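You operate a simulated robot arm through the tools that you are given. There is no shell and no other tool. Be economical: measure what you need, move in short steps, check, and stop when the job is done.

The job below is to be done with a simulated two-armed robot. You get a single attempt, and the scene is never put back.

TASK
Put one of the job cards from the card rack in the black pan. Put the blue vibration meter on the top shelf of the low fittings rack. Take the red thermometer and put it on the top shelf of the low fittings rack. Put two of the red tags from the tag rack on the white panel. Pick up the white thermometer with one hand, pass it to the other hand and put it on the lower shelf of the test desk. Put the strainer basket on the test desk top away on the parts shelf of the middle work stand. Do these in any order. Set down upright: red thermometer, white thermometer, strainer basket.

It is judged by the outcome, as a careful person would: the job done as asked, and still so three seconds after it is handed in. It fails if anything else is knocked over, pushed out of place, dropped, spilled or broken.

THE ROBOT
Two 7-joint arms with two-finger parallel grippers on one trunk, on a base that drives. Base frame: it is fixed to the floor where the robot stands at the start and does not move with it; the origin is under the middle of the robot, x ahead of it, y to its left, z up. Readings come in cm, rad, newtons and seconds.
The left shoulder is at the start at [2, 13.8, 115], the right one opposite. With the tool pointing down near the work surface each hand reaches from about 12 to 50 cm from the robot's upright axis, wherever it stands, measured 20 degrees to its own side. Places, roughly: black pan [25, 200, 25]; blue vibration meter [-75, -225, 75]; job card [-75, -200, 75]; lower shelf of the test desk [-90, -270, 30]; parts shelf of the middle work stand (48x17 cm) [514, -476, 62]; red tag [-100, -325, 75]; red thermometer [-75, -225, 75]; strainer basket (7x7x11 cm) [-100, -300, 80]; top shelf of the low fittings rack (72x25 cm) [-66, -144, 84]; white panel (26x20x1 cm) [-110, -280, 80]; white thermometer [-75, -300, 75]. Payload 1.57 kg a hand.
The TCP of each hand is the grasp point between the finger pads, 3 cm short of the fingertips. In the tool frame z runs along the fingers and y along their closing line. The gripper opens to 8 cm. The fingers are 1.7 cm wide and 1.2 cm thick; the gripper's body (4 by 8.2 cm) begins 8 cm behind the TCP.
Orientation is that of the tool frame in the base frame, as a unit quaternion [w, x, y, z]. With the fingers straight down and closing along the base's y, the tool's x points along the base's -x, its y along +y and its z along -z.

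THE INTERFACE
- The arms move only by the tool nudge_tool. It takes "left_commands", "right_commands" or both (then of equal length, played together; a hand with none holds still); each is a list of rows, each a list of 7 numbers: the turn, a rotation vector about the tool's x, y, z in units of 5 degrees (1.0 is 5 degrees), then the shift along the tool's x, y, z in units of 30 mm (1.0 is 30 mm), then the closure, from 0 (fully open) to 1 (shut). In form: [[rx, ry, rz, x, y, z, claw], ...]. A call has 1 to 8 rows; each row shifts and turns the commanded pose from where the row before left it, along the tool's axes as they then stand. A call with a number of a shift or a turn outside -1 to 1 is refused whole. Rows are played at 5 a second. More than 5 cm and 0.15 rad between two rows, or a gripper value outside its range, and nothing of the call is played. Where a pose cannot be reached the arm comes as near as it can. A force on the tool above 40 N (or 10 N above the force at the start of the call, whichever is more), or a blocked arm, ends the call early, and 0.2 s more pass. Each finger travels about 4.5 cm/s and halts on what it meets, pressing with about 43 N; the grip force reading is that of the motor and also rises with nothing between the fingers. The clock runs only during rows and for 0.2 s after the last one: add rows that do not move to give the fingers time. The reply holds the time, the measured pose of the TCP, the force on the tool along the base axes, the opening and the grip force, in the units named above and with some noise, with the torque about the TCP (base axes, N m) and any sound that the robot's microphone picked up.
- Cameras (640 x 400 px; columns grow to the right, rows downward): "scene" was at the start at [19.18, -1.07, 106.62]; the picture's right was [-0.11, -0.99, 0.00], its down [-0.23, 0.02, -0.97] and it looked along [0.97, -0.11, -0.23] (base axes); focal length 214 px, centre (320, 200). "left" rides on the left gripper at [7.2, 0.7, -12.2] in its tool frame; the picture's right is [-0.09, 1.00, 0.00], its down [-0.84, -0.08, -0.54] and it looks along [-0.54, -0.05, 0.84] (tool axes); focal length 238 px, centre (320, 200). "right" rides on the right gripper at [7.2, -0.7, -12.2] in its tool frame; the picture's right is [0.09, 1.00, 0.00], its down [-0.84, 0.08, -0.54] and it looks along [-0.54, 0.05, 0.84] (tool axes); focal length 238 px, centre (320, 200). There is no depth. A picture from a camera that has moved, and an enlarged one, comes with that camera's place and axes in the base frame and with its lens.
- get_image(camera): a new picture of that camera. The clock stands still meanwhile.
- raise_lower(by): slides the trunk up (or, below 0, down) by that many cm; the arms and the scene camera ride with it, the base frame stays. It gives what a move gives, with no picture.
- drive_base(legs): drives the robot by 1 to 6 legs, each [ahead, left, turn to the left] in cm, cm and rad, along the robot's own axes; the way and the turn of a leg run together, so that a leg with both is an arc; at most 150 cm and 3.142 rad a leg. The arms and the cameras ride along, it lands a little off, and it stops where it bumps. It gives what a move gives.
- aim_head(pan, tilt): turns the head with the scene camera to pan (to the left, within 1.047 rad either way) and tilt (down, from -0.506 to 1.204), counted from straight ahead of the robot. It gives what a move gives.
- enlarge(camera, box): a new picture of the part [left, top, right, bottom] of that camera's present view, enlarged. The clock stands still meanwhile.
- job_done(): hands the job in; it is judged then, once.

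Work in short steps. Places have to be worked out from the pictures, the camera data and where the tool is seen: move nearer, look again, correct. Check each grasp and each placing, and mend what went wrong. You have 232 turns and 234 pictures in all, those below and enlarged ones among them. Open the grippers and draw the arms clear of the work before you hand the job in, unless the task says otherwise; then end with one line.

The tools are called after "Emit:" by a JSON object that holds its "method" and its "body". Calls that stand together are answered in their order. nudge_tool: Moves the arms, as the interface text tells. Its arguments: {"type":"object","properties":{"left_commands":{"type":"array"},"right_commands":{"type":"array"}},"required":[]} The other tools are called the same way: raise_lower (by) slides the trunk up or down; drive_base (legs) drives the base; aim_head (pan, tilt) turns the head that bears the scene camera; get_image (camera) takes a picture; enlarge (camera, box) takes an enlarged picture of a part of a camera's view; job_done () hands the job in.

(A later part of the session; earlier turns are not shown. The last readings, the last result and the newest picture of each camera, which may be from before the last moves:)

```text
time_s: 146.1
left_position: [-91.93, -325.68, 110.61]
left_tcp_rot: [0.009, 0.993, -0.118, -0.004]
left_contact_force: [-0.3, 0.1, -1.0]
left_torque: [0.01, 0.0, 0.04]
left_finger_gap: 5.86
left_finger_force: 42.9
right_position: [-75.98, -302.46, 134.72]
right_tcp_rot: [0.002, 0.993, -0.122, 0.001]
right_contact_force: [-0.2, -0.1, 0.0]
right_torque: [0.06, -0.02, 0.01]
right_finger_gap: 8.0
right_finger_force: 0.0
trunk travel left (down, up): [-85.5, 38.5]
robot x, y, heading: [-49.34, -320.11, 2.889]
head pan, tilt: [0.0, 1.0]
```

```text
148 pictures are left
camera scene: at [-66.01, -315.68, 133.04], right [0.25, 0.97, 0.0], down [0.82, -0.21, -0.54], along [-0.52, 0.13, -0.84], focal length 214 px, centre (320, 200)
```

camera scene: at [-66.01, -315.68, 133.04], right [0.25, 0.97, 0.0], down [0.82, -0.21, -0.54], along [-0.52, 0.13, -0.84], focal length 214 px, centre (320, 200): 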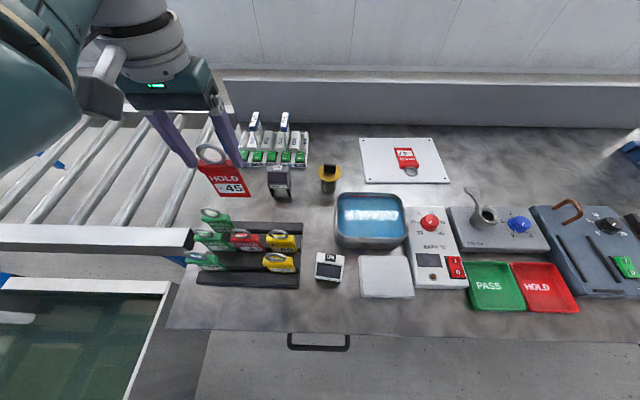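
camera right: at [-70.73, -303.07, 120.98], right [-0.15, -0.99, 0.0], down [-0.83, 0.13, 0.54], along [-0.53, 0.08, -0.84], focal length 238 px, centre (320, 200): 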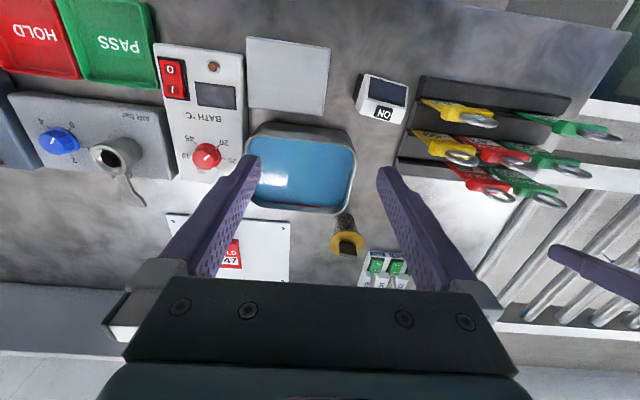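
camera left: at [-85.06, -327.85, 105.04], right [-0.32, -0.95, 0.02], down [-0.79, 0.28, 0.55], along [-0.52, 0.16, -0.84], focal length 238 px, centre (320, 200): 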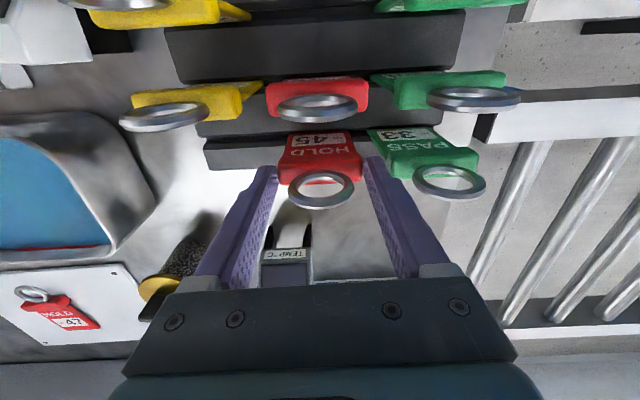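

Tag 2 is out. I drive to the panel again, a bit further left this time (35.3 right, 8.9 ahead).

Emit:
{"method": "drive_base", "body": {"legs": [[0, -35.3, 0], [8.9, 0, 0]]}}

Emit:
{"method": "nudge_tool", "body": {"left_commands": [[0, -1, 0, -0.4, 0, 0, 1], [0, -1, 0, -0.4, 0, 0, 1], [0, -1, 0, -0.4, 0, 0.1, 1], [0, -1, 0, -0.4, 0, 0.2, 1], [0, -1, 0, -0.4, 0, 0.3, 1], [0, -1, 0, -0.4, 0, 0.3, 1], [0, -1, 0, -0.4, 0, 0.3, 1], [0, -1, 0, -0.4, 0, 0.3, 1]]}}

Emit:
{"method": "get_image", "body": {"camera": "scene"}}

Emit:
{"method": "get_image", "body": {"camera": "left"}}

```text
time_s: 149.1
left_position: [-91.75, -289.77, 110.64]
left_tcp_rot: [0.008, 0.993, -0.115, -0.003]
left_contact_force: [-0.2, 0.0, 0.4]
left_torque: [-0.02, 0.03, 0.0]
left_finger_gap: 5.87
left_finger_force: 43.2
right_position: [-76.04, -266.51, 134.68]
right_tcp_rot: [0.002, 0.993, -0.121, 0.002]
right_contact_force: [0.5, -0.2, 0.7]
right_torque: [-0.01, -0.01, -0.02]
right_finger_gap: 7.96
right_finger_force: 0.1
trunk travel left (down, up): [-85.5, 38.5]
robot x, y, heading: [-49.17, -283.67, 2.891]
head pan, tilt: [0.0, 1.0]
```

```text
time_s: 150.9
left_position: [-102.54, -287.11, 109.53]
left_tcp_rot: [-0.031, 0.932, -0.112, -0.343]
left_contact_force: [-0.3, 0.0, 0.3]
left_torque: [-0.01, -0.03, 0.01]
left_finger_gap: 5.87
left_finger_force: 43.3
right_position: [-75.95, -266.46, 134.67]
right_tcp_rot: [0.002, 0.993, -0.122, 0.001]
right_contact_force: [0.9, 0.1, -0.5]
right_torque: [-0.06, -0.02, -0.03]
right_finger_gap: 7.98
right_finger_force: 0.0
trunk travel left (down, up): [-85.5, 38.5]
robot x, y, heading: [-49.46, -283.61, 2.892]
head pan, tilt: [0.0, 1.0]
```

```text
147 pictures are left
camera scene: at [-65.88, -279.68, 133.04], right [0.25, 0.97, 0.0], down [0.82, -0.21, -0.54], along [-0.52, 0.13, -0.84], focal length 214 px, centre (320, 200)
```

scene: 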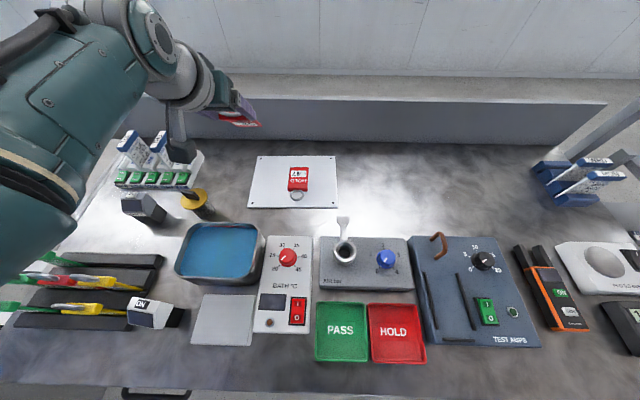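

```text
146 pictures are left
camera left: at [-89.65, -290.85, 114.35], right [-0.3, -0.95, 0.08], down [-0.26, 0.16, 0.95], along [-0.92, 0.26, -0.29], focal length 238 px, centre (320, 200)
```

left: 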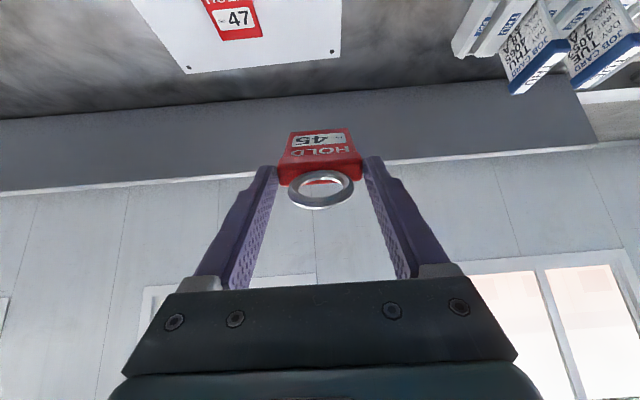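

Panel left part is free (tag 1 occupies the middle). I move 2.4 ahead, 1.2 right, then lower the trunk 17 cm.

Emit:
{"method": "nudge_tool", "body": {"left_commands": [[0, 0, 0, -0.61, -0.4, 0.51, 1], [0, 0, 0, 0, 0, 0, 1]]}}

Emit:
{"method": "raise_lower", "body": {"by": -16}}

Emit:
{"method": "get_image", "body": {"camera": "left"}}

Emit:
{"method": "get_image", "body": {"camera": "scene"}}

```text
time_s: 151.5
left_position: [-104.59, -285.43, 109.54]
left_tcp_rot: [-0.032, 0.932, -0.112, -0.343]
left_contact_force: [0.6, 0.1, -0.9]
left_torque: [-0.02, -0.05, 0.02]
left_finger_gap: 5.88
left_finger_force: 43.2
right_position: [-76.01, -266.52, 134.59]
right_tcp_rot: [0.003, 0.993, -0.121, 0.001]
right_contact_force: [-0.1, -0.1, 0.5]
right_torque: [-0.01, 0.01, 0.0]
right_finger_gap: 8.0
right_finger_force: 0.0
trunk travel left (down, up): [-85.5, 38.5]
robot x, y, heading: [-49.52, -283.78, 2.893]
head pan, tilt: [0.0, 1.0]
```

```text
time_s: 153.3
left_position: [-104.6, -285.4, 93.43]
left_tcp_rot: [-0.033, 0.932, -0.112, -0.343]
left_contact_force: [0.3, 0.2, -0.8]
left_torque: [0.05, -0.04, -0.01]
left_finger_gap: 5.86
left_finger_force: 42.3
right_position: [-76.1, -266.44, 118.77]
right_tcp_rot: [0.003, 0.993, -0.122, 0.001]
right_contact_force: [1.0, 0.1, 0.6]
right_torque: [-0.01, 0.01, 0.01]
right_finger_gap: 7.98
right_finger_force: 0.0
trunk travel left (down, up): [-69.5, 54.5]
robot x, y, heading: [-49.2, -283.92, 2.896]
head pan, tilt: [0.0, 1.0]
```

```text
145 pictures are left
camera left: at [-91.69, -289.1, 98.33], right [-0.3, -0.95, 0.08], down [-0.26, 0.16, 0.95], along [-0.92, 0.26, -0.29], focal length 238 px, centre (320, 200)
```

left: 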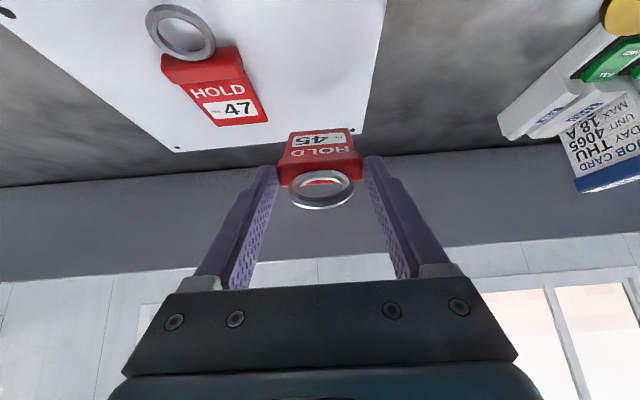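

```text
144 pictures are left
camera scene: at [-65.89, -279.68, 117.05], right [0.25, 0.97, 0.0], down [0.82, -0.21, -0.54], along [-0.52, 0.13, -0.84], focal length 214 px, centre (320, 200)
```

scene: 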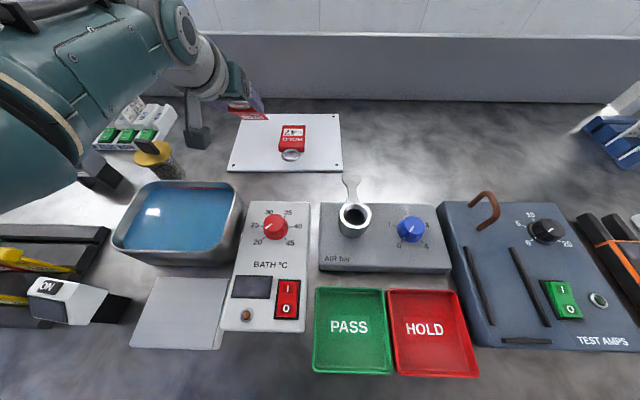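

Tag bottom is ~4 cm above the panel. I lower in small steps.

Emit:
{"method": "nudge_tool", "body": {"left_commands": [[0, 0, 0, 0.3, -0.15, 0.36, 1], [0, 0, 0, 0.3, 0, 0.36, 1], [0, 0, 0, 0.12, 0, 0.14, 1], [0, 0, 0, 0.08, 0, 0.09, 1], [0, 0, 0, 0, 0, 0, 1]]}}

Emit:
{"method": "get_image", "body": {"camera": "left"}}

```text
time_s: 154.5
left_position: [-104.61, -285.0, 89.93]
left_tcp_rot: [-0.033, 0.931, -0.111, -0.346]
left_contact_force: [3.3, -0.4, 14.4]
left_torque: [0.7, 0.7, -0.13]
left_finger_gap: 5.85
left_finger_force: 43.2
right_position: [-75.98, -266.53, 118.65]
right_tcp_rot: [0.001, 0.993, -0.12, 0.001]
right_contact_force: [-0.7, 0.5, -0.4]
right_torque: [-0.02, 0.01, -0.02]
right_finger_gap: 8.0
right_finger_force: 0.1
trunk travel left (down, up): [-69.5, 54.5]
robot x, y, heading: [-49.62, -283.52, 2.891]
head pan, tilt: [0.0, 1.0]
```

```text
143 pictures are left
camera left: at [-91.87, -288.68, 94.78], right [-0.3, -0.95, 0.08], down [-0.25, 0.15, 0.96], along [-0.92, 0.26, -0.29], focal length 238 px, centre (320, 200)
```

left: 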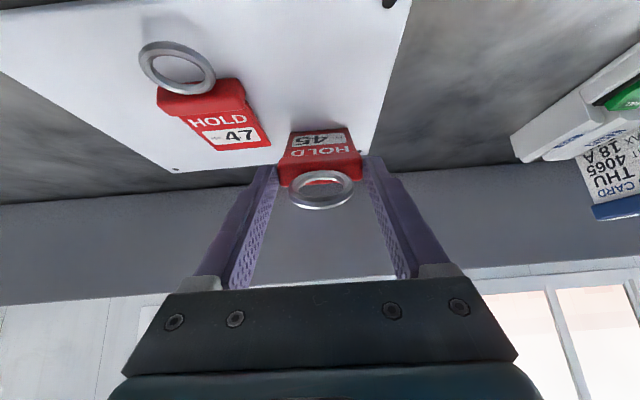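

Contact with the panel. Release.

Emit:
{"method": "nudge_tool", "body": {"left_commands": [[0, 0, 0, 0, 0, 0, 0.24], [0, 0, 0, 0, 0, 0, 0.2], [0, 0, 0, 0, 0, 0, 0.1], [0, 0, 0, 0, 0, 0, 0.1]]}}

Emit:
{"method": "get_image", "body": {"camera": "left"}}

Emit:
{"method": "get_image", "body": {"camera": "scene"}}

```text
time_s: 155.5
left_position: [-104.34, -285.01, 89.72]
left_tcp_rot: [-0.033, 0.932, -0.112, -0.343]
left_contact_force: [0.4, 0.4, -0.4]
left_torque: [-0.02, 0.0, 0.0]
left_finger_gap: 7.21
left_finger_force: 0.1
right_position: [-76.08, -266.46, 118.58]
right_tcp_rot: [0.002, 0.993, -0.121, 0.002]
right_contact_force: [-0.4, -0.1, -0.1]
right_torque: [0.0, 0.03, 0.01]
right_finger_gap: 7.99
right_finger_force: 0.1
trunk travel left (down, up): [-69.5, 54.5]
robot x, y, heading: [-49.33, -284.21, 2.896]
head pan, tilt: [0.0, 1.0]
```

```text
142 pictures are left
camera left: at [-91.63, -288.73, 94.6], right [-0.3, -0.95, 0.08], down [-0.26, 0.16, 0.95], along [-0.92, 0.26, -0.29], focal length 238 px, centre (320, 200)
```

left: 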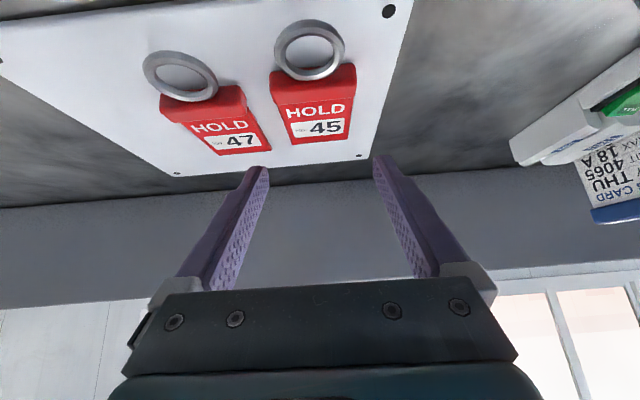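

```text
141 pictures are left
camera scene: at [-65.89, -279.68, 117.04], right [0.25, 0.97, 0.0], down [0.82, -0.21, -0.54], along [-0.52, 0.13, -0.84], focal length 214 px, centre (320, 200)
```

scene: 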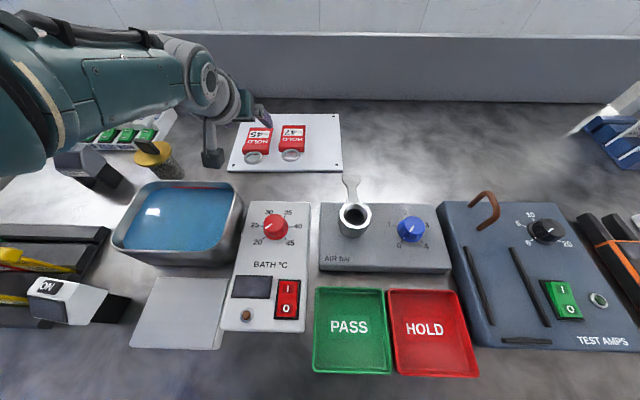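

Both red tags lie flat on the panel. I raise the trunk, then back the base off 45 cm to sort out the left arm in free space.

Emit:
{"method": "raise_lower", "body": {"by": 22}}

Emit:
{"method": "drive_base", "body": {"legs": [[-45, 0, 0]]}}

Emit:
{"method": "nudge_tool", "body": {"left_commands": [[0, 1, 0, 0, 0.6, -0.2, 0], [0, 1, 0, 0, 0.6, -0.2, 0], [0, 1, 0, 0, 0.6, -0.2, 0], [0, 1, 0, 0, 0.6, -0.2, 0], [0, 1, 0, 0, 0.6, 0, 0], [0, 1, 0, 0, 0.6, 0, 0], [0, 1, 0, 0, 0, 0, 0], [0, 1, 0, 0, 0, 0, 0]]}}

Emit:
{"method": "nudge_tool", "body": {"left_commands": [[0, 0, 0, 0.8, 0, 0, 0], [0, 0, 0, 0.8, 0, 0, 0], [0, 0, 0, 0.8, 0, 0, 0], [0, 0, 0, 0, 0, 0, 0]]}}

```text
time_s: 157.8
left_position: [-104.45, -285.1, 111.71]
left_tcp_rot: [-0.032, 0.932, -0.112, -0.342]
left_contact_force: [0.6, -0.6, 0.6]
left_torque: [0.02, -0.01, -0.02]
left_finger_gap: 7.2
left_finger_force: 0.1
right_position: [-76.02, -266.47, 140.53]
right_tcp_rot: [0.001, 0.993, -0.12, 0.002]
right_contact_force: [0.2, -0.9, -0.6]
right_torque: [-0.01, 0.01, 0.01]
right_finger_gap: 7.99
right_finger_force: 0.1
trunk travel left (down, up): [-91.5, 32.5]
robot x, y, heading: [-49.23, -284.09, 2.897]
head pan, tilt: [0.0, 1.0]
```

```text
time_s: 160.5
left_position: [-60.91, -295.94, 111.71]
left_tcp_rot: [-0.033, 0.932, -0.113, -0.343]
left_contact_force: [-0.4, 0.2, 0.0]
left_torque: [0.02, 0.0, 0.04]
left_finger_gap: 7.23
left_finger_force: 0.0
right_position: [-32.37, -277.48, 140.66]
right_tcp_rot: [0.002, 0.992, -0.123, 0.001]
right_contact_force: [0.8, 0.5, 0.7]
right_torque: [0.0, 0.01, 0.0]
right_finger_gap: 7.99
right_finger_force: 0.0
trunk travel left (down, up): [-91.5, 32.5]
robot x, y, heading: [-6.06, -295.2, 2.894]
head pan, tilt: [0.0, 1.0]
```

```text
time_s: 162.3
left_position: [-55.77, -307.82, 116.55]
left_tcp_rot: [0.008, 0.993, -0.118, -0.003]
left_contact_force: [0.3, -0.2, 0.4]
left_torque: [-0.01, 0.01, 0.0]
left_finger_gap: 8.0
left_finger_force: 0.1
left hand out of reach, approached as far as the arm can: row 4, 5, 6, 7, 8
right_position: [-32.49, -277.52, 140.69]
right_tcp_rot: [0.002, 0.992, -0.123, 0.001]
right_contact_force: [-0.4, 0.2, 0.5]
right_torque: [-0.02, 0.02, 0.02]
right_finger_gap: 7.98
right_finger_force: 0.1
trunk travel left (down, up): [-91.5, 32.5]
robot x, y, heading: [-6.15, -294.87, 2.892]
head pan, tilt: [0.0, 1.0]
```

```text
time_s: 163.3
left_position: [-48.74, -309.63, 116.46]
left_tcp_rot: [0.007, 0.993, -0.117, -0.004]
left_contact_force: [-0.2, -0.5, 0.2]
left_torque: [0.03, 0.0, -0.01]
left_finger_gap: 7.99
left_finger_force: 0.1
right_position: [-32.46, -277.33, 140.65]
right_tcp_rot: [0.002, 0.992, -0.122, 0.001]
right_contact_force: [-0.1, -0.3, 0.1]
right_torque: [-0.01, -0.01, 0.01]
right_finger_gap: 7.98
right_finger_force: 0.1
trunk travel left (down, up): [-91.5, 32.5]
robot x, y, heading: [-5.68, -294.71, 2.893]
head pan, tilt: [0.0, 1.0]
```

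Retraction works when the hand is further out. I bring it to a neutral pose.

Emit:
{"method": "nudge_tool", "body": {"left_commands": [[0, 0, 0, 0.6, -0.5, -0.5, 0], [0, 0, 0, 0.6, -0.5, -0.5, 0], [0, 0, 0, 0.3, -0.5, -0.5, 0], [0, 0, 0, 0, -0.5, -0.5, 0], [0, 0, 0, 0, 0, 0, 0]]}}

Emit:
{"method": "aim_head", "body": {"pan": 0.25, "tilt": 0.75}}

Emit:
{"method": "get_image", "body": {"camera": "scene"}}

```text
time_s: 164.5
left_position: [-43.92, -306.98, 121.88]
left_tcp_rot: [0.034, 0.994, -0.107, -0.009]
left_contact_force: [0.2, 0.0, 0.1]
left_torque: [-0.01, 0.03, 0.02]
left_finger_gap: 8.0
left_finger_force: 0.0
left hand out of reach, approached as far as the arm can: row 4
right_position: [-32.47, -277.33, 140.69]
right_tcp_rot: [0.002, 0.992, -0.123, 0.001]
right_contact_force: [0.0, 0.0, -0.4]
right_torque: [0.01, 0.03, 0.01]
right_finger_gap: 7.99
right_finger_force: 0.0
trunk travel left (down, up): [-91.5, 32.5]
robot x, y, heading: [-5.52, -295.3, 2.891]
head pan, tilt: [0.0, 1.0]
```

```text
time_s: 165.3
left_position: [-43.81, -307.06, 121.86]
left_tcp_rot: [0.031, 0.994, -0.105, -0.008]
left_contact_force: [-0.6, -0.1, 1.1]
left_torque: [0.04, 0.02, 0.0]
left_finger_gap: 7.98
left_finger_force: 0.1
right_position: [-32.49, -277.51, 140.61]
right_tcp_rot: [0.001, 0.992, -0.123, 0.001]
right_contact_force: [-0.1, 0.6, 0.8]
right_torque: [0.0, 0.0, 0.01]
right_finger_gap: 8.02
right_finger_force: 0.0
trunk travel left (down, up): [-91.5, 32.5]
robot x, y, heading: [-5.8, -295.01, 2.892]
head pan, tilt: [0.25, 0.75]
```

```text
140 pictures are left
camera scene: at [-23.9, -292.42, 140.95], right [0.0, 1.0, 0.0], down [0.68, 0.0, -0.73], along [-0.73, 0.0, -0.68], focal length 214 px, centre (320, 200)
```

scene: 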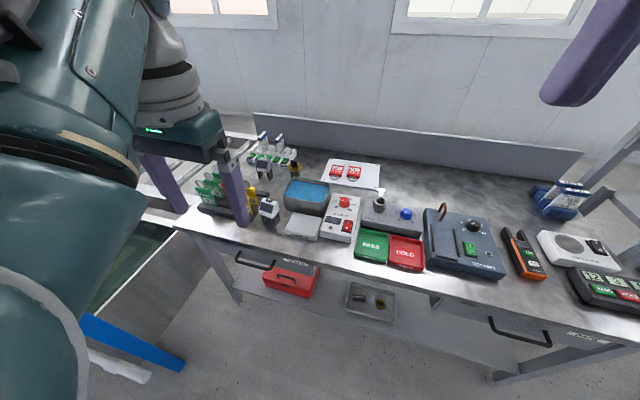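

Now the white thermometer. I drive to about L=118 along the desk (26 ahead, 35 left), lower the trunk 18 cm and look.

Emit:
{"method": "drive_base", "body": {"legs": [[24, 0, 0], [0, 35, 0]]}}

Emit:
{"method": "raise_lower", "body": {"by": -18}}

Emit:
{"method": "aim_head", "body": {"pan": 0.0, "tilt": 0.8}}

Emit:
{"method": "get_image", "body": {"camera": "scene"}}

Emit:
{"method": "get_image", "body": {"camera": "right"}}

```text
time_s: 168.9
left_position: [-75.79, -334.05, 121.66]
left_tcp_rot: [0.032, 0.994, -0.108, -0.008]
left_contact_force: [0.1, 0.3, 0.2]
left_torque: [0.03, 0.02, 0.01]
left_finger_gap: 7.99
left_finger_force: 0.1
right_position: [-64.27, -304.39, 140.66]
right_tcp_rot: [0.002, 0.992, -0.126, 0.001]
right_contact_force: [0.1, 0.4, 0.8]
right_torque: [0.0, 0.02, -0.03]
right_finger_gap: 7.99
right_finger_force: 0.0
trunk travel left (down, up): [-91.5, 32.5]
robot x, y, heading: [-37.92, -322.01, 2.886]
head pan, tilt: [0.25, 0.75]
```

```text
time_s: 170.9
left_position: [-75.93, -334.57, 103.77]
left_tcp_rot: [0.038, 0.994, -0.105, -0.008]
left_contact_force: [-0.2, 0.3, -0.2]
left_torque: [0.02, 0.01, 0.0]
left_finger_gap: 7.99
left_finger_force: 0.0
right_position: [-64.24, -304.53, 122.58]
right_tcp_rot: [0.002, 0.992, -0.125, 0.001]
right_contact_force: [1.0, 0.0, -0.1]
right_torque: [-0.01, 0.02, 0.0]
right_finger_gap: 8.01
right_finger_force: 0.2
trunk travel left (down, up): [-73.5, 50.5]
robot x, y, heading: [-37.62, -321.52, 2.887]
head pan, tilt: [0.25, 0.75]
```

```text
time_s: 171.7
left_position: [-75.87, -334.54, 103.72]
left_tcp_rot: [0.039, 0.994, -0.105, -0.009]
left_contact_force: [0.4, 1.3, -0.4]
left_torque: [-0.03, -0.01, 0.0]
left_finger_gap: 7.98
left_finger_force: 0.0
right_position: [-64.25, -304.63, 122.65]
right_tcp_rot: [0.003, 0.992, -0.125, 0.001]
right_contact_force: [1.4, 0.1, -0.9]
right_torque: [0.0, 0.0, -0.02]
right_finger_gap: 8.01
right_finger_force: 0.0
trunk travel left (down, up): [-73.5, 50.5]
robot x, y, heading: [-38.07, -321.85, 2.886]
head pan, tilt: [0.0, 0.799]
```

```text
139 pictures are left
camera scene: at [-55.3, -317.55, 122.56], right [0.25, 0.97, 0.0], down [0.69, -0.18, -0.7], along [-0.67, 0.18, -0.72], focal length 214 px, centre (320, 200)
```

scene: 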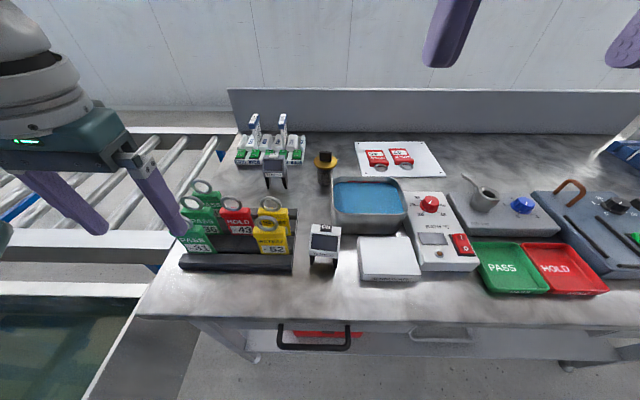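

```text
138 pictures are left
camera right: at [-57.19, -305.6, 134.97], right [-0.16, -0.99, 0.0], down [-0.83, 0.14, 0.54], along [-0.53, 0.08, -0.84], focal length 238 px, centre (320, 200)
```

right: 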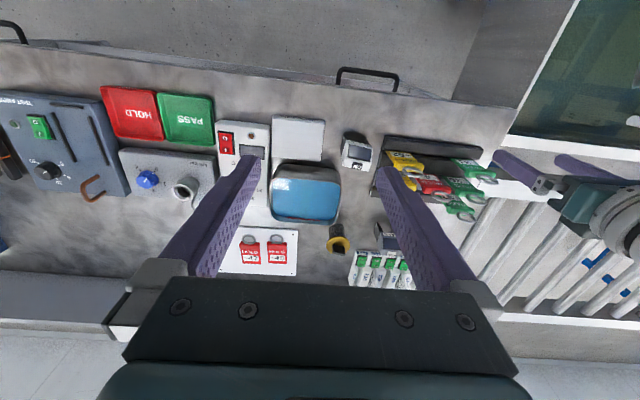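

White thermometer is at ≈(−77,−311). I move the right hand above it and raise/withdraw the left hand at the same time.

Emit:
{"method": "nudge_tool", "body": {"left_commands": [[0, 0, 0, 0.4, 0.4, -0.8, 0], [0, 0, 0, 0.4, 0.4, -0.8, 0], [0, 0, 0, 0.4, 0.4, -0.8, 0], [0, 0, 0, 0.4, 0.4, -0.8, 0], [0, 0, 0, 0, 0, 0, 0], [0, 0, 0, 0, 0, 0, 0], [0, 0, 0, 0, 0, 0, 0]], "right_commands": [[0, 0, 0, -0.89, 0.8, 0, 0], [0, 0, 0, -0.89, 0.8, 0, 0], [0, 0, 0, -0.89, 0.8, 0, 0], [0, 0, 0, -0.89, 0.8, 0.5, 0], [0, 0, 0, 0, 0, 0.9, 0], [0, 0, 0, 0, 0, 0.9, 0], [0, 0, 0, 0, 0, 0, 0]]}}

Emit:
{"method": "get_image", "body": {"camera": "right"}}

Emit:
{"method": "get_image", "body": {"camera": "scene"}}

```text
time_s: 173.3
left_position: [-76.67, -341.75, 109.07]
left_tcp_rot: [0.036, 0.994, -0.103, -0.009]
left_contact_force: [-0.8, 0.0, -0.5]
left_torque: [-0.03, 0.01, 0.03]
left_finger_gap: 8.02
left_finger_force: 0.1
left hand out of reach, approached as far as the arm can: row 1, 2, 3, 4
right_position: [-77.1, -311.36, 115.82]
right_tcp_rot: [0.002, 0.992, -0.125, 0.001]
right_contact_force: [0.5, -0.2, -0.3]
right_torque: [0.0, -0.02, 0.01]
right_finger_gap: 8.0
right_finger_force: 0.0
trunk travel left (down, up): [-73.5, 50.5]
robot x, y, heading: [-37.66, -321.59, 2.887]
head pan, tilt: [0.0, 0.799]
```

```text
137 pictures are left
camera right: at [-69.98, -312.4, 128.1], right [-0.16, -0.99, 0.0], down [-0.83, 0.13, 0.54], along [-0.53, 0.08, -0.84], focal length 238 px, centre (320, 200)
```

right: 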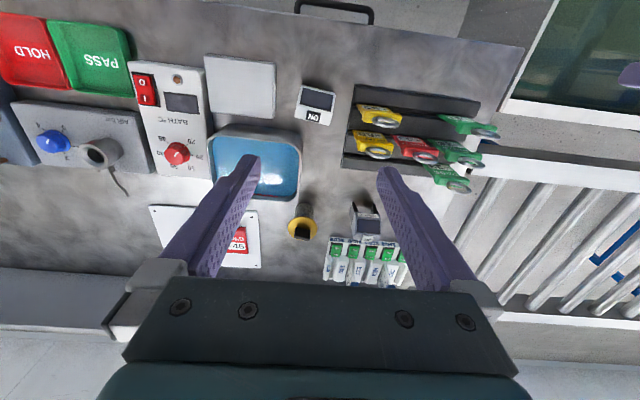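

```text
136 pictures are left
camera scene: at [-55.3, -317.54, 122.56], right [0.25, 0.97, 0.0], down [0.69, -0.18, -0.7], along [-0.67, 0.18, -0.72], focal length 214 px, centre (320, 200)
```

scene: 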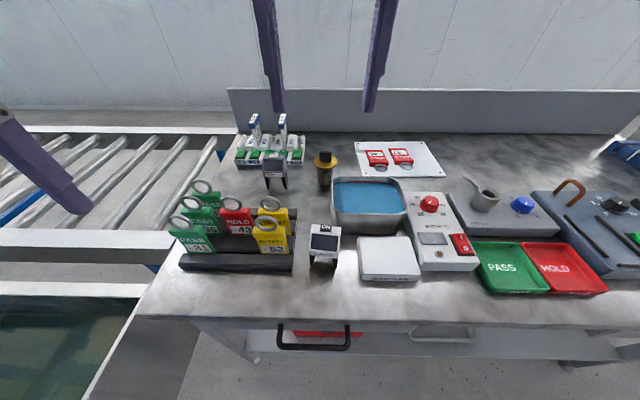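

It's right below the hand. I lower the right hand by arm 15 cm and look.

Emit:
{"method": "nudge_tool", "body": {"right_commands": [[0, 0, 0, 0, 0, 0.9, 0], [0, 0, 0, 0, 0, 0.9, 0], [0, 0, 0, 0, 0, 0.9, 0], [0, 0, 0, 0, 0, 0.9, 0], [0, 0, 0, 0, 0, 0.9, 0], [0, 0, 0, 0, 0, 0, 0]]}}

Emit:
{"method": "get_image", "body": {"camera": "right"}}

Emit:
{"method": "get_image", "body": {"camera": "scene"}}

```text
time_s: 174.7
left_position: [-76.59, -341.83, 108.93]
left_tcp_rot: [0.037, 0.994, -0.104, -0.009]
left_contact_force: [0.5, -0.7, 0.2]
left_torque: [0.02, 0.0, 0.02]
left_finger_gap: 7.99
left_finger_force: 0.1
right_position: [-76.91, -311.42, 102.13]
right_tcp_rot: [0.002, 0.992, -0.125, 0.002]
right_contact_force: [0.1, 0.1, 0.3]
right_torque: [0.01, -0.04, -0.02]
right_finger_gap: 8.02
right_finger_force: 0.1
trunk travel left (down, up): [-73.5, 50.5]
robot x, y, heading: [-37.92, -321.95, 2.881]
head pan, tilt: [0.0, 0.799]
```

```text
135 pictures are left
camera right: at [-69.9, -312.41, 114.5], right [-0.16, -0.99, 0.0], down [-0.83, 0.14, 0.54], along [-0.53, 0.08, -0.84], focal length 238 px, centre (320, 200)
```

right: 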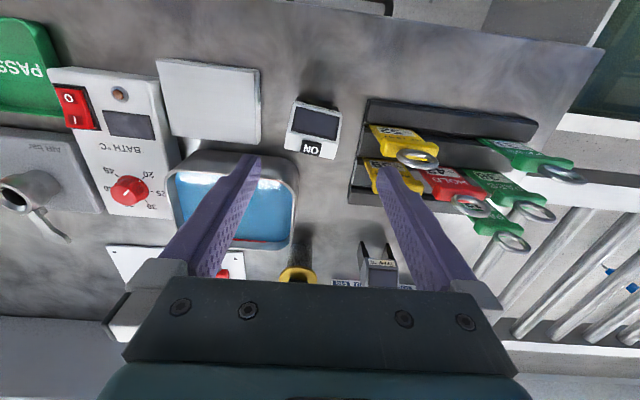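

```text
134 pictures are left
camera scene: at [-55.3, -317.54, 122.56], right [0.25, 0.97, 0.0], down [0.69, -0.18, -0.7], along [-0.67, 0.18, -0.72], focal length 214 px, centre (320, 200)
```

scene: 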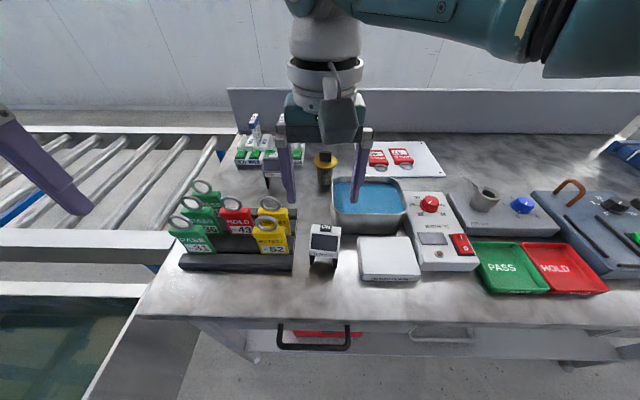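

Let me zoom on the thermometer from both cameras for its shape and yaw.

Emit:
{"method": "enlarge", "body": {"camera": "right", "box": [260, 70, 380, 170]}}

Emit:
{"method": "enlarge", "body": {"camera": "scene", "box": [270, 200, 390, 280]}}

```text
4.00 times, centred on (320, 120) of right
camera zoom: at [-69.9, -312.41, 114.5], right [-0.16, -0.99, 0.0], down [-0.83, 0.14, 0.54], along [-0.53, 0.08, -0.84], focal length 953 px, centre (320, 520)
```

zoom: 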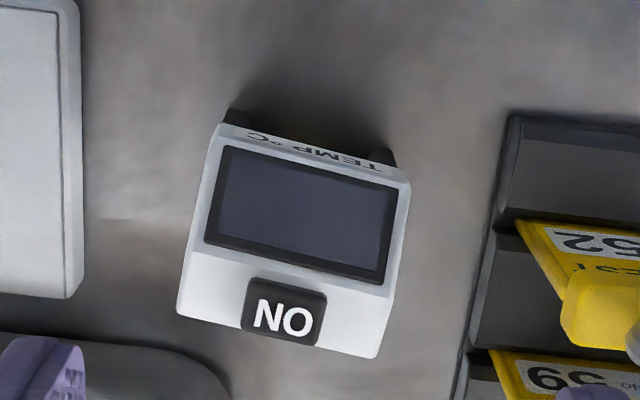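

```text
5.00 times, centred on (330, 240) of scene
camera zoom: at [-55.3, -317.54, 122.56], right [0.25, 0.97, 0.0], down [0.69, -0.18, -0.7], along [-0.67, 0.18, -0.72], focal length 1072 px, centre (270, 0)
```

zoom: 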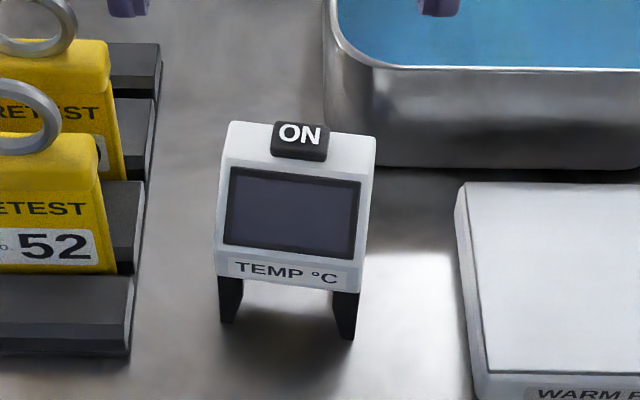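

Yaw offset ≈10°, body ≈5.5–6 cm wide, centre ≈(−77.7,−310.5). I align and descend to z≈93.

Emit:
{"method": "nudge_tool", "body": {"right_commands": [[0, 0, 1, 0, 0, 0, 0], [0, 0, 1, 0, 0, 0, 0], [0, 0, 0, -0.37, -0.16, 0, 0], [0, 0, 0, 0, 0, 0.8, 0], [0, 0, 0, 0, 0, 0.8, 0], [0, 0, 0, 0, 0, 0.7, 0], [0, 0, 0, 0, 0, 0.7, 0], [0, 0, 0, 0, 0, 0, 0]]}}

Emit:
{"method": "get_image", "body": {"camera": "right"}}

Emit:
{"method": "get_image", "body": {"camera": "scene"}}

```text
time_s: 176.5
left_position: [-76.63, -341.76, 109.02]
left_tcp_rot: [0.037, 0.994, -0.105, -0.008]
left_contact_force: [-0.4, 0.2, 0.7]
left_torque: [-0.04, 0.0, -0.01]
left_finger_gap: 8.01
left_finger_force: 0.0
right_position: [-76.07, -310.04, 96.01]
right_tcp_rot: [0.002, 0.978, -0.211, 0.002]
right_contact_force: [0.0, -0.2, -0.6]
right_torque: [-0.03, 0.0, -0.03]
right_finger_gap: 8.01
right_finger_force: 0.0
right hand out of reach, approached as far as the arm can: row 5, 6, 7
trunk travel left (down, up): [-73.5, 50.5]
robot x, y, heading: [-37.59, -322.08, 2.884]
head pan, tilt: [0.0, 0.799]
```

```text
131 pictures are left
camera right: at [-69.32, -312.24, 108.24], right [-0.33, -0.94, 0.0], down [-0.8, 0.28, 0.54], along [-0.51, 0.17, -0.84], focal length 238 px, centre (320, 200)
```

right: 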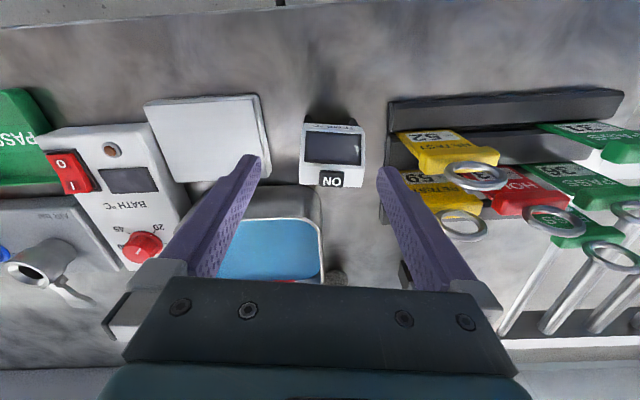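

```text
130 pictures are left
camera scene: at [-55.3, -317.54, 122.56], right [0.25, 0.97, 0.0], down [0.69, -0.18, -0.7], along [-0.67, 0.18, -0.72], focal length 214 px, centre (320, 200)
```

scene: 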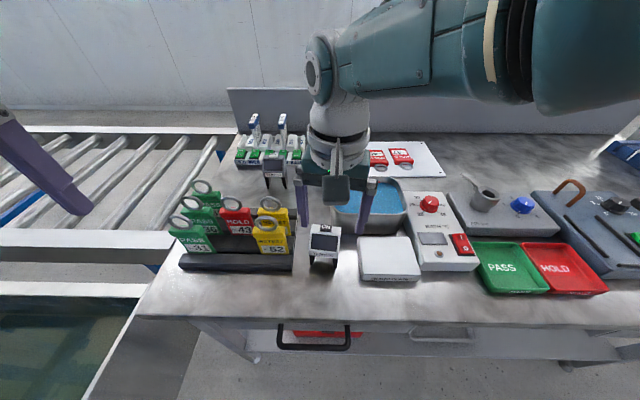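

I raise the hand a bit, correct (1.5 forward, 1.3 left), and lower the trunk 8 cm instead.

Emit:
{"method": "nudge_tool", "body": {"right_commands": [[0, 0, 0, 0, 0, -0.7, 0], [0, 0, 0, -0.52, 0.43, 0, 0], [0, 0, 0, 0, 0, 0, 0]]}}

Emit:
{"method": "raise_lower", "body": {"by": -6}}

Emit:
{"method": "get_image", "body": {"camera": "right"}}

```text
time_s: 177.3
left_position: [-76.56, -341.73, 109.05]
left_tcp_rot: [0.036, 0.994, -0.104, -0.008]
left_contact_force: [-0.7, 0.5, 0.5]
left_torque: [0.03, 0.0, -0.03]
left_finger_gap: 8.03
left_finger_force: 0.1
right_position: [-76.92, -310.16, 98.07]
right_tcp_rot: [0.002, 0.977, -0.212, 0.001]
right_contact_force: [1.6, 0.4, -0.2]
right_torque: [0.02, 0.0, 0.04]
right_finger_gap: 8.01
right_finger_force: 0.0
right hand out of reach, approached as far as the arm can: row 1, 2
trunk travel left (down, up): [-73.5, 50.5]
robot x, y, heading: [-37.78, -321.83, 2.892]
head pan, tilt: [0.0, 0.799]
```

```text
time_s: 178.3
left_position: [-76.7, -341.84, 103.04]
left_tcp_rot: [0.036, 0.994, -0.104, -0.008]
left_contact_force: [-0.3, -0.2, 0.3]
left_torque: [-0.01, -0.04, 0.03]
left_finger_gap: 8.01
left_finger_force: 0.0
right_position: [-76.96, -310.09, 92.1]
right_tcp_rot: [0.002, 0.977, -0.211, 0.002]
right_contact_force: [0.0, 0.1, -0.1]
right_torque: [0.0, 0.01, 0.0]
right_finger_gap: 8.02
right_finger_force: 0.1
trunk travel left (down, up): [-67.5, 56.5]
robot x, y, heading: [-38.1, -322.09, 2.885]
head pan, tilt: [0.0, 0.799]
```

```text
129 pictures are left
camera right: at [-70.22, -312.41, 104.39], right [-0.33, -0.94, 0.0], down [-0.79, 0.28, 0.54], along [-0.51, 0.17, -0.84], focal length 238 px, centre (320, 200)
```

right: 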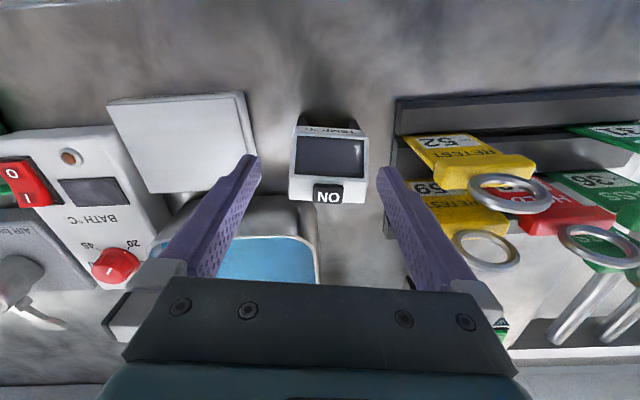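

I make the small correction with the base: 0.9 ahead, 0.8 left.

Emit:
{"method": "drive_base", "body": {"legs": [[0.9, 0.8, 0]]}}

Emit:
{"method": "get_image", "body": {"camera": "right"}}

```text
time_s: 179.1
left_position: [-77.66, -342.3, 102.94]
left_tcp_rot: [0.037, 0.994, -0.104, -0.008]
left_contact_force: [0.0, 0.0, -0.1]
left_torque: [0.02, 0.01, 0.02]
left_finger_gap: 8.04
left_finger_force: 0.0
right_position: [-78.01, -310.67, 92.12]
right_tcp_rot: [0.002, 0.977, -0.212, 0.001]
right_contact_force: [-0.1, -0.1, 0.5]
right_torque: [0.01, 0.02, 0.0]
right_finger_gap: 8.0
right_finger_force: 0.0
trunk travel left (down, up): [-67.5, 56.5]
robot x, y, heading: [-38.92, -322.19, 2.885]
head pan, tilt: [0.0, 0.799]
```

```text
128 pictures are left
camera right: at [-71.29, -312.96, 104.38], right [-0.33, -0.94, 0.0], down [-0.8, 0.28, 0.54], along [-0.51, 0.17, -0.84], focal length 238 px, centre (320, 200)
```

right: 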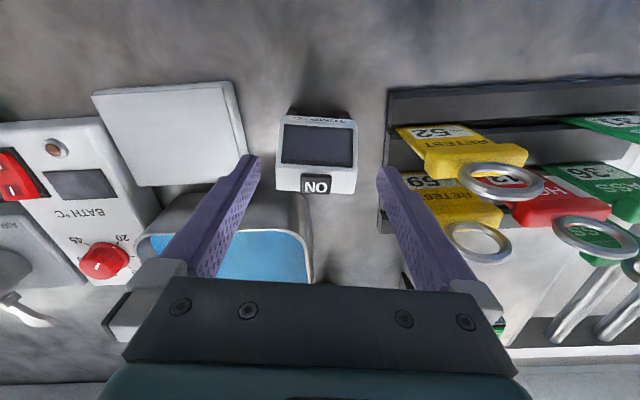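

Centred. I lower the trunk 3.8 cm to the grasp height and close the right gripper.

Emit:
{"method": "raise_lower", "body": {"by": -3.8}}

Emit:
{"method": "nudge_tool", "body": {"right_commands": [[0, 0, 0, 0, 0, 0, 0.2], [0, 0, 0, 0, 0, 0, 1], [0, 0, 0, 0, 0, 0, 1], [0, 0, 0, 0, 0, 0, 1], [0, 0, 0, 0, 0, 0, 1]]}}

Emit:
{"method": "get_image", "body": {"camera": "right"}}

```text
time_s: 179.9
left_position: [-77.72, -342.42, 99.33]
left_tcp_rot: [0.039, 0.994, -0.103, -0.009]
left_contact_force: [0.8, -0.5, -1.1]
left_torque: [0.0, 0.03, 0.03]
left_finger_gap: 8.01
left_finger_force: 0.0
right_position: [-77.95, -310.66, 88.26]
right_tcp_rot: [0.001, 0.977, -0.211, 0.001]
right_contact_force: [-0.2, -0.2, 0.2]
right_torque: [0.02, -0.03, 0.0]
right_finger_gap: 7.98
right_finger_force: 0.0
trunk travel left (down, up): [-63.7, 60.3]
robot x, y, heading: [-38.74, -322.48, 2.883]
head pan, tilt: [0.0, 0.799]
```

```text
time_s: 181.1
left_position: [-77.86, -342.53, 99.16]
left_tcp_rot: [0.039, 0.994, -0.103, -0.009]
left_contact_force: [0.2, 0.0, -0.4]
left_torque: [0.01, -0.03, -0.02]
left_finger_gap: 8.0
left_finger_force: 0.0
right_position: [-78.08, -310.65, 88.23]
right_tcp_rot: [0.002, 0.977, -0.211, 0.001]
right_contact_force: [0.6, -0.8, 0.6]
right_torque: [0.11, -0.1, 0.02]
right_finger_gap: 5.74
right_finger_force: 42.8
trunk travel left (down, up): [-63.7, 60.3]
robot x, y, heading: [-38.8, -322.9, 2.883]
head pan, tilt: [0.0, 0.799]
```

```text
127 pictures are left
camera right: at [-71.28, -312.93, 100.58], right [-0.33, -0.94, 0.0], down [-0.8, 0.28, 0.54], along [-0.51, 0.17, -0.84], focal length 238 px, centre (320, 200)
```

right: 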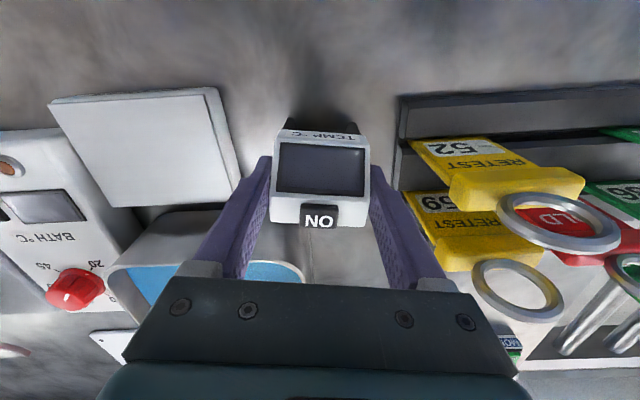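

White thermometer held in the right hand (feet 8.2 cm below TCP). I raise the trunk 22 cm and back off 45 cm.

Emit:
{"method": "raise_lower", "body": {"by": 22}}

Emit:
{"method": "drive_base", "body": {"legs": [[-22, -10, 0], [-15, -15, 0]]}}

Emit:
{"method": "aim_head", "body": {"pan": 0.0, "tilt": 0.6}}

Emit:
{"method": "get_image", "body": {"camera": "scene"}}

```text
time_s: 183.4
left_position: [-77.69, -342.45, 121.16]
left_tcp_rot: [0.039, 0.994, -0.103, -0.007]
left_contact_force: [0.0, 0.0, -0.1]
left_torque: [0.01, 0.02, 0.0]
left_finger_gap: 8.02
left_finger_force: 0.0
right_position: [-78.04, -310.73, 110.2]
right_tcp_rot: [0.002, 0.977, -0.211, 0.002]
right_contact_force: [0.0, -0.2, -2.6]
right_torque: [-0.01, -0.01, -0.02]
right_finger_gap: 5.74
right_finger_force: 43.2
trunk travel left (down, up): [-85.7, 38.3]
robot x, y, heading: [-38.85, -323.04, 2.887]
head pan, tilt: [0.0, 0.799]
```

```text
time_s: 186.4
left_position: [-35.63, -327.83, 121.08]
left_tcp_rot: [0.039, 0.994, -0.102, -0.008]
left_contact_force: [-0.6, 0.4, 0.4]
left_torque: [0.0, -0.01, -0.03]
left_finger_gap: 8.01
left_finger_force: 0.1
right_position: [-36.19, -296.13, 110.29]
right_tcp_rot: [0.002, 0.978, -0.21, 0.002]
right_contact_force: [-0.7, 1.4, -1.9]
right_torque: [-0.03, 0.01, 0.0]
right_finger_gap: 5.75
right_finger_force: 43.2
trunk travel left (down, up): [-85.7, 38.3]
robot x, y, heading: [2.95, -307.57, 2.886]
head pan, tilt: [0.0, 0.799]
```

```text
time_s: 187.2
left_position: [-35.72, -327.97, 121.27]
left_tcp_rot: [0.039, 0.994, -0.1, -0.009]
left_contact_force: [-0.4, 0.2, -0.2]
left_torque: [0.02, 0.02, -0.03]
left_finger_gap: 8.01
left_finger_force: 0.1
right_position: [-36.02, -296.09, 110.18]
right_tcp_rot: [0.002, 0.978, -0.21, 0.002]
right_contact_force: [0.0, 0.0, -2.1]
right_torque: [0.0, -0.03, -0.01]
right_finger_gap: 5.75
right_finger_force: 43.2
trunk travel left (down, up): [-85.7, 38.3]
robot x, y, heading: [3.54, -307.73, 2.883]
head pan, tilt: [0.0, 0.6]
```

```text
126 pictures are left
camera scene: at [-15.15, -303.25, 136.43], right [0.25, 0.97, 0.0], down [0.55, -0.14, -0.82], along [-0.8, 0.21, -0.57], focal length 214 px, centre (320, 200)
```

scene: 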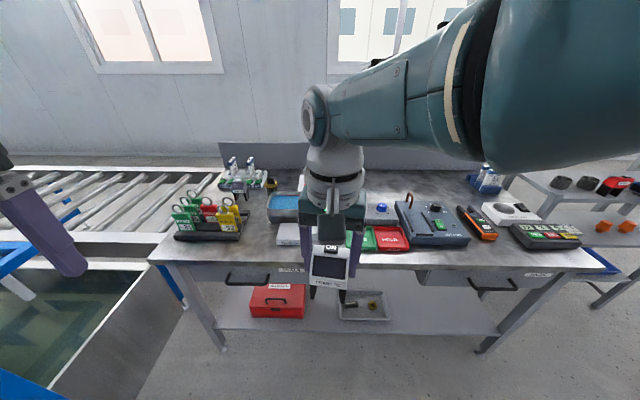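

I square the thermometer's yaw with the right hand (lifting 8 cm), and tilt the left hand forward in steps.

Emit:
{"method": "nudge_tool", "body": {"left_commands": [[0, -1, 0, -0.4, 0, 0.2, 0], [0, -1, 0, -0.4, 0, 0.2, 0], [0, -1, 0, -0.4, 0, 0.2, 0], [0, -1, 0, -0.4, 0, 0.3, 0], [0, -1, 0, -0.4, 0, 0.3, 0], [0, -1, 0, -0.3, 0, 0.4, 0], [0, -1, 0, -0.2, 0, 0.5, 0], [0, -1, 0, -0.2, 0, 0.5, 0]], "right_commands": [[0, 0, -0.95, 0, 0, -0.5, 1], [0, 0, -0.95, 0, 0, -0.5, 1], [0, 0, 0, 0, 0, -0.5, 1], [0, 0, 0, 0, 0, -0.5, 1], [0, 0, 0, -0.2, 0.2, -0.5, 1], [0, 0, 0, -0.2, 0.2, 0, 1], [0, 0, 0, 0, 0, 0, 1], [0, 0, 0, 0, 0, 0, 1]]}}

Emit:
{"method": "nudge_tool", "body": {"left_commands": [[0, -1, 0, 0, 0, 0.3, 0], [0, -1, 0, 0, 0, 0.3, 0], [0, -1, 0, 0, 0, 0.3, 0], [0, -1, 0, 0, 0, 0.3, 0], [0, 0, 0, 0, 0, 0, 0]]}}

Emit:
{"method": "get_image", "body": {"camera": "scene"}}

```text
time_s: 189.0
left_position: [-46.1, -326.15, 116.26]
left_tcp_rot: [0.0, 0.931, -0.109, -0.35]
left_contact_force: [0.0, 0.0, 0.1]
left_torque: [0.01, 0.0, 0.01]
left_finger_gap: 8.02
left_finger_force: 0.0
right_position: [-38.09, -296.66, 117.42]
right_tcp_rot: [0.002, 0.992, -0.129, 0.001]
right_contact_force: [0.6, 0.3, -1.8]
right_torque: [-0.02, -0.03, 0.03]
right_finger_gap: 5.8
right_finger_force: 43.4
right hand out of reach, approached as far as the arm can: row 1, 2, 3, 4, 6
trunk travel left (down, up): [-85.7, 38.3]
robot x, y, heading: [2.84, -308.12, 2.886]
head pan, tilt: [0.0, 0.6]
```

```text
time_s: 190.2
left_position: [-48.88, -325.93, 113.97]
left_tcp_rot: [-0.018, 0.856, -0.108, -0.505]
left_contact_force: [0.4, -0.5, -0.2]
left_torque: [-0.01, -0.01, 0.01]
left_finger_gap: 7.99
left_finger_force: 0.1
right_position: [-38.21, -296.71, 117.23]
right_tcp_rot: [0.003, 0.992, -0.129, 0.002]
right_contact_force: [0.0, 0.2, -2.5]
right_torque: [0.0, 0.01, -0.02]
right_finger_gap: 5.76
right_finger_force: 43.0
trunk travel left (down, up): [-85.7, 38.3]
robot x, y, heading: [3.01, -308.07, 2.88]
head pan, tilt: [0.0, 0.6]
```

```text
125 pictures are left
camera scene: at [-15.15, -303.25, 136.44], right [0.25, 0.97, 0.0], down [0.55, -0.14, -0.82], along [-0.8, 0.21, -0.57], focal length 214 px, centre (320, 200)
```

scene: 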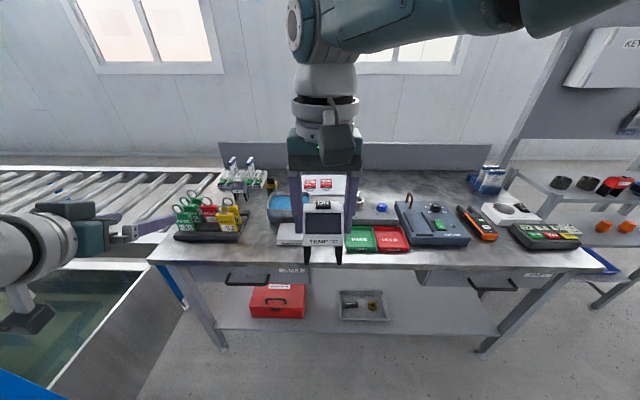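

Left tool tilted 60°. I bring it below and then across under the thermometer.

Emit:
{"method": "nudge_tool", "body": {"left_commands": [[0, 0, 0, 0.81, 0, 0.46, 0], [0, 0, 0, 0.81, 0, 0.46, 0], [0, 0, 0, 0.81, 0, 0.46, 0], [0, 0, 0, 0.81, 0, 0.46, 0], [0, 0, 0, 0.81, 0, 0.46, 0], [0, 0, 0, 0, -0.9, 0, 0], [0, 0, 0, 0, -0.9, 0, 0], [0, 0, 0, 0, -0.9, 0, 0]]}}

Emit:
{"method": "nudge_tool", "body": {"left_commands": [[0, 0, 0, 0, -0.9, 0, 0], [0, 0, 0, 0, -0.9, 0, 0], [0, 0, 0, 0, -0.9, 0, 0], [0, 0, 0, 0, -0.9, 0, 0], [0, 0, 0, 0, -0.9, 0, 0], [0, 0, 0, 0, -0.9, 0, 0], [0, 0, 0, 0, -0.9, 0, 0], [0, 0, 0, 0, 0, 0, 0]]}}

Emit:
{"method": "get_image", "body": {"camera": "scene"}}

Emit:
{"method": "get_image", "body": {"camera": "left"}}

```text
time_s: 192.0
left_position: [-47.43, -318.8, 100.02]
left_tcp_rot: [-0.017, 0.857, -0.107, -0.504]
left_contact_force: [0.0, 0.3, -0.3]
left_torque: [-0.02, 0.05, -0.02]
left_finger_gap: 8.0
left_finger_force: 0.1
left hand out of reach, approached as far as the arm can: row 5
right_position: [-38.12, -296.69, 117.32]
right_tcp_rot: [0.002, 0.992, -0.128, 0.003]
right_contact_force: [0.7, 0.1, -2.4]
right_torque: [-0.02, -0.05, 0.01]
right_finger_gap: 5.76
right_finger_force: 43.2
trunk travel left (down, up): [-85.7, 38.3]
robot x, y, heading: [2.78, -308.02, 2.886]
head pan, tilt: [0.0, 0.6]
```

```text
time_s: 193.8
left_position: [-46.09, -306.6, 102.79]
left_tcp_rot: [-0.018, 0.856, -0.108, -0.505]
left_contact_force: [-0.3, 0.3, 0.4]
left_torque: [0.02, -0.01, -0.01]
left_finger_gap: 7.95
left_finger_force: 0.1
left hand out of reach, approached as far as the arm can: row 3, 4, 5, 6, 7
right_position: [-38.15, -296.7, 117.31]
right_tcp_rot: [0.001, 0.992, -0.128, 0.002]
right_contact_force: [0.6, -0.9, -1.2]
right_torque: [0.0, 0.01, -0.01]
right_finger_gap: 5.75
right_finger_force: 42.8
trunk travel left (down, up): [-85.7, 38.3]
robot x, y, heading: [3.15, -308.26, 2.885]
head pan, tilt: [0.0, 0.6]
```

```text
124 pictures are left
camera scene: at [-15.15, -303.25, 136.44], right [0.25, 0.97, 0.0], down [0.55, -0.14, -0.82], along [-0.8, 0.21, -0.57], focal length 214 px, centre (320, 200)
```

scene: 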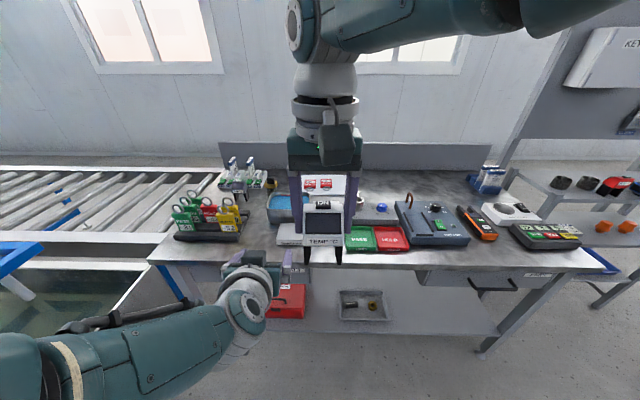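

```text
123 pictures are left
camera left: at [-32.47, -310.2, 102.66], right [-0.24, -0.96, 0.16], down [0.09, 0.14, 0.99], along [-0.97, 0.25, 0.05], focal length 238 px, centre (320, 200)
```

left: 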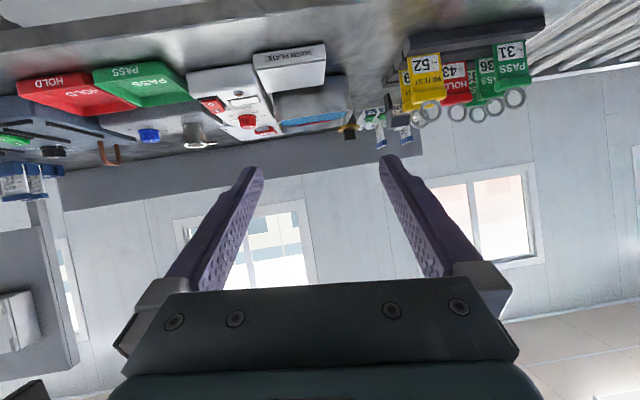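

The left hand can't cross further at this tilt. Instead I yaw both hands 35–40° clockwise, so the left approaches diagonally; test the right yaw first while backing the left a bit.

Emit:
{"method": "nudge_tool", "body": {"right_commands": [[0, 0, 1, 0, 0, 0, 1], [0, 0, 1, 0, 0, 0, 1], [0, 0, 1, 0, 0, 0, 1], [0, 0, 1, 0, 0, 0, 1], [0, 0, 1, 0, 0, 0, 1], [0, 0, 1, 0, 0, 0, 1], [0, 0, 1, 0, 0, 0, 1], [0, 0, 1, 0, 0, 0, 1]]}}

```text
time_s: 195.6
left_position: [-46.17, -306.6, 102.66]
left_tcp_rot: [-0.018, 0.856, -0.107, -0.505]
left_contact_force: [0.4, 0.5, -0.3]
left_torque: [0.01, -0.04, -0.01]
left_finger_gap: 8.0
left_finger_force: 0.1
right_position: [-38.21, -296.64, 117.19]
right_tcp_rot: [0.002, 0.888, -0.46, 0.001]
right_contact_force: [0.3, -0.3, -2.2]
right_torque: [-0.01, -0.02, -0.01]
right_finger_gap: 5.75
right_finger_force: 42.5
trunk travel left (down, up): [-85.7, 38.3]
robot x, y, heading: [3.3, -308.07, 2.887]
head pan, tilt: [0.0, 0.6]
```

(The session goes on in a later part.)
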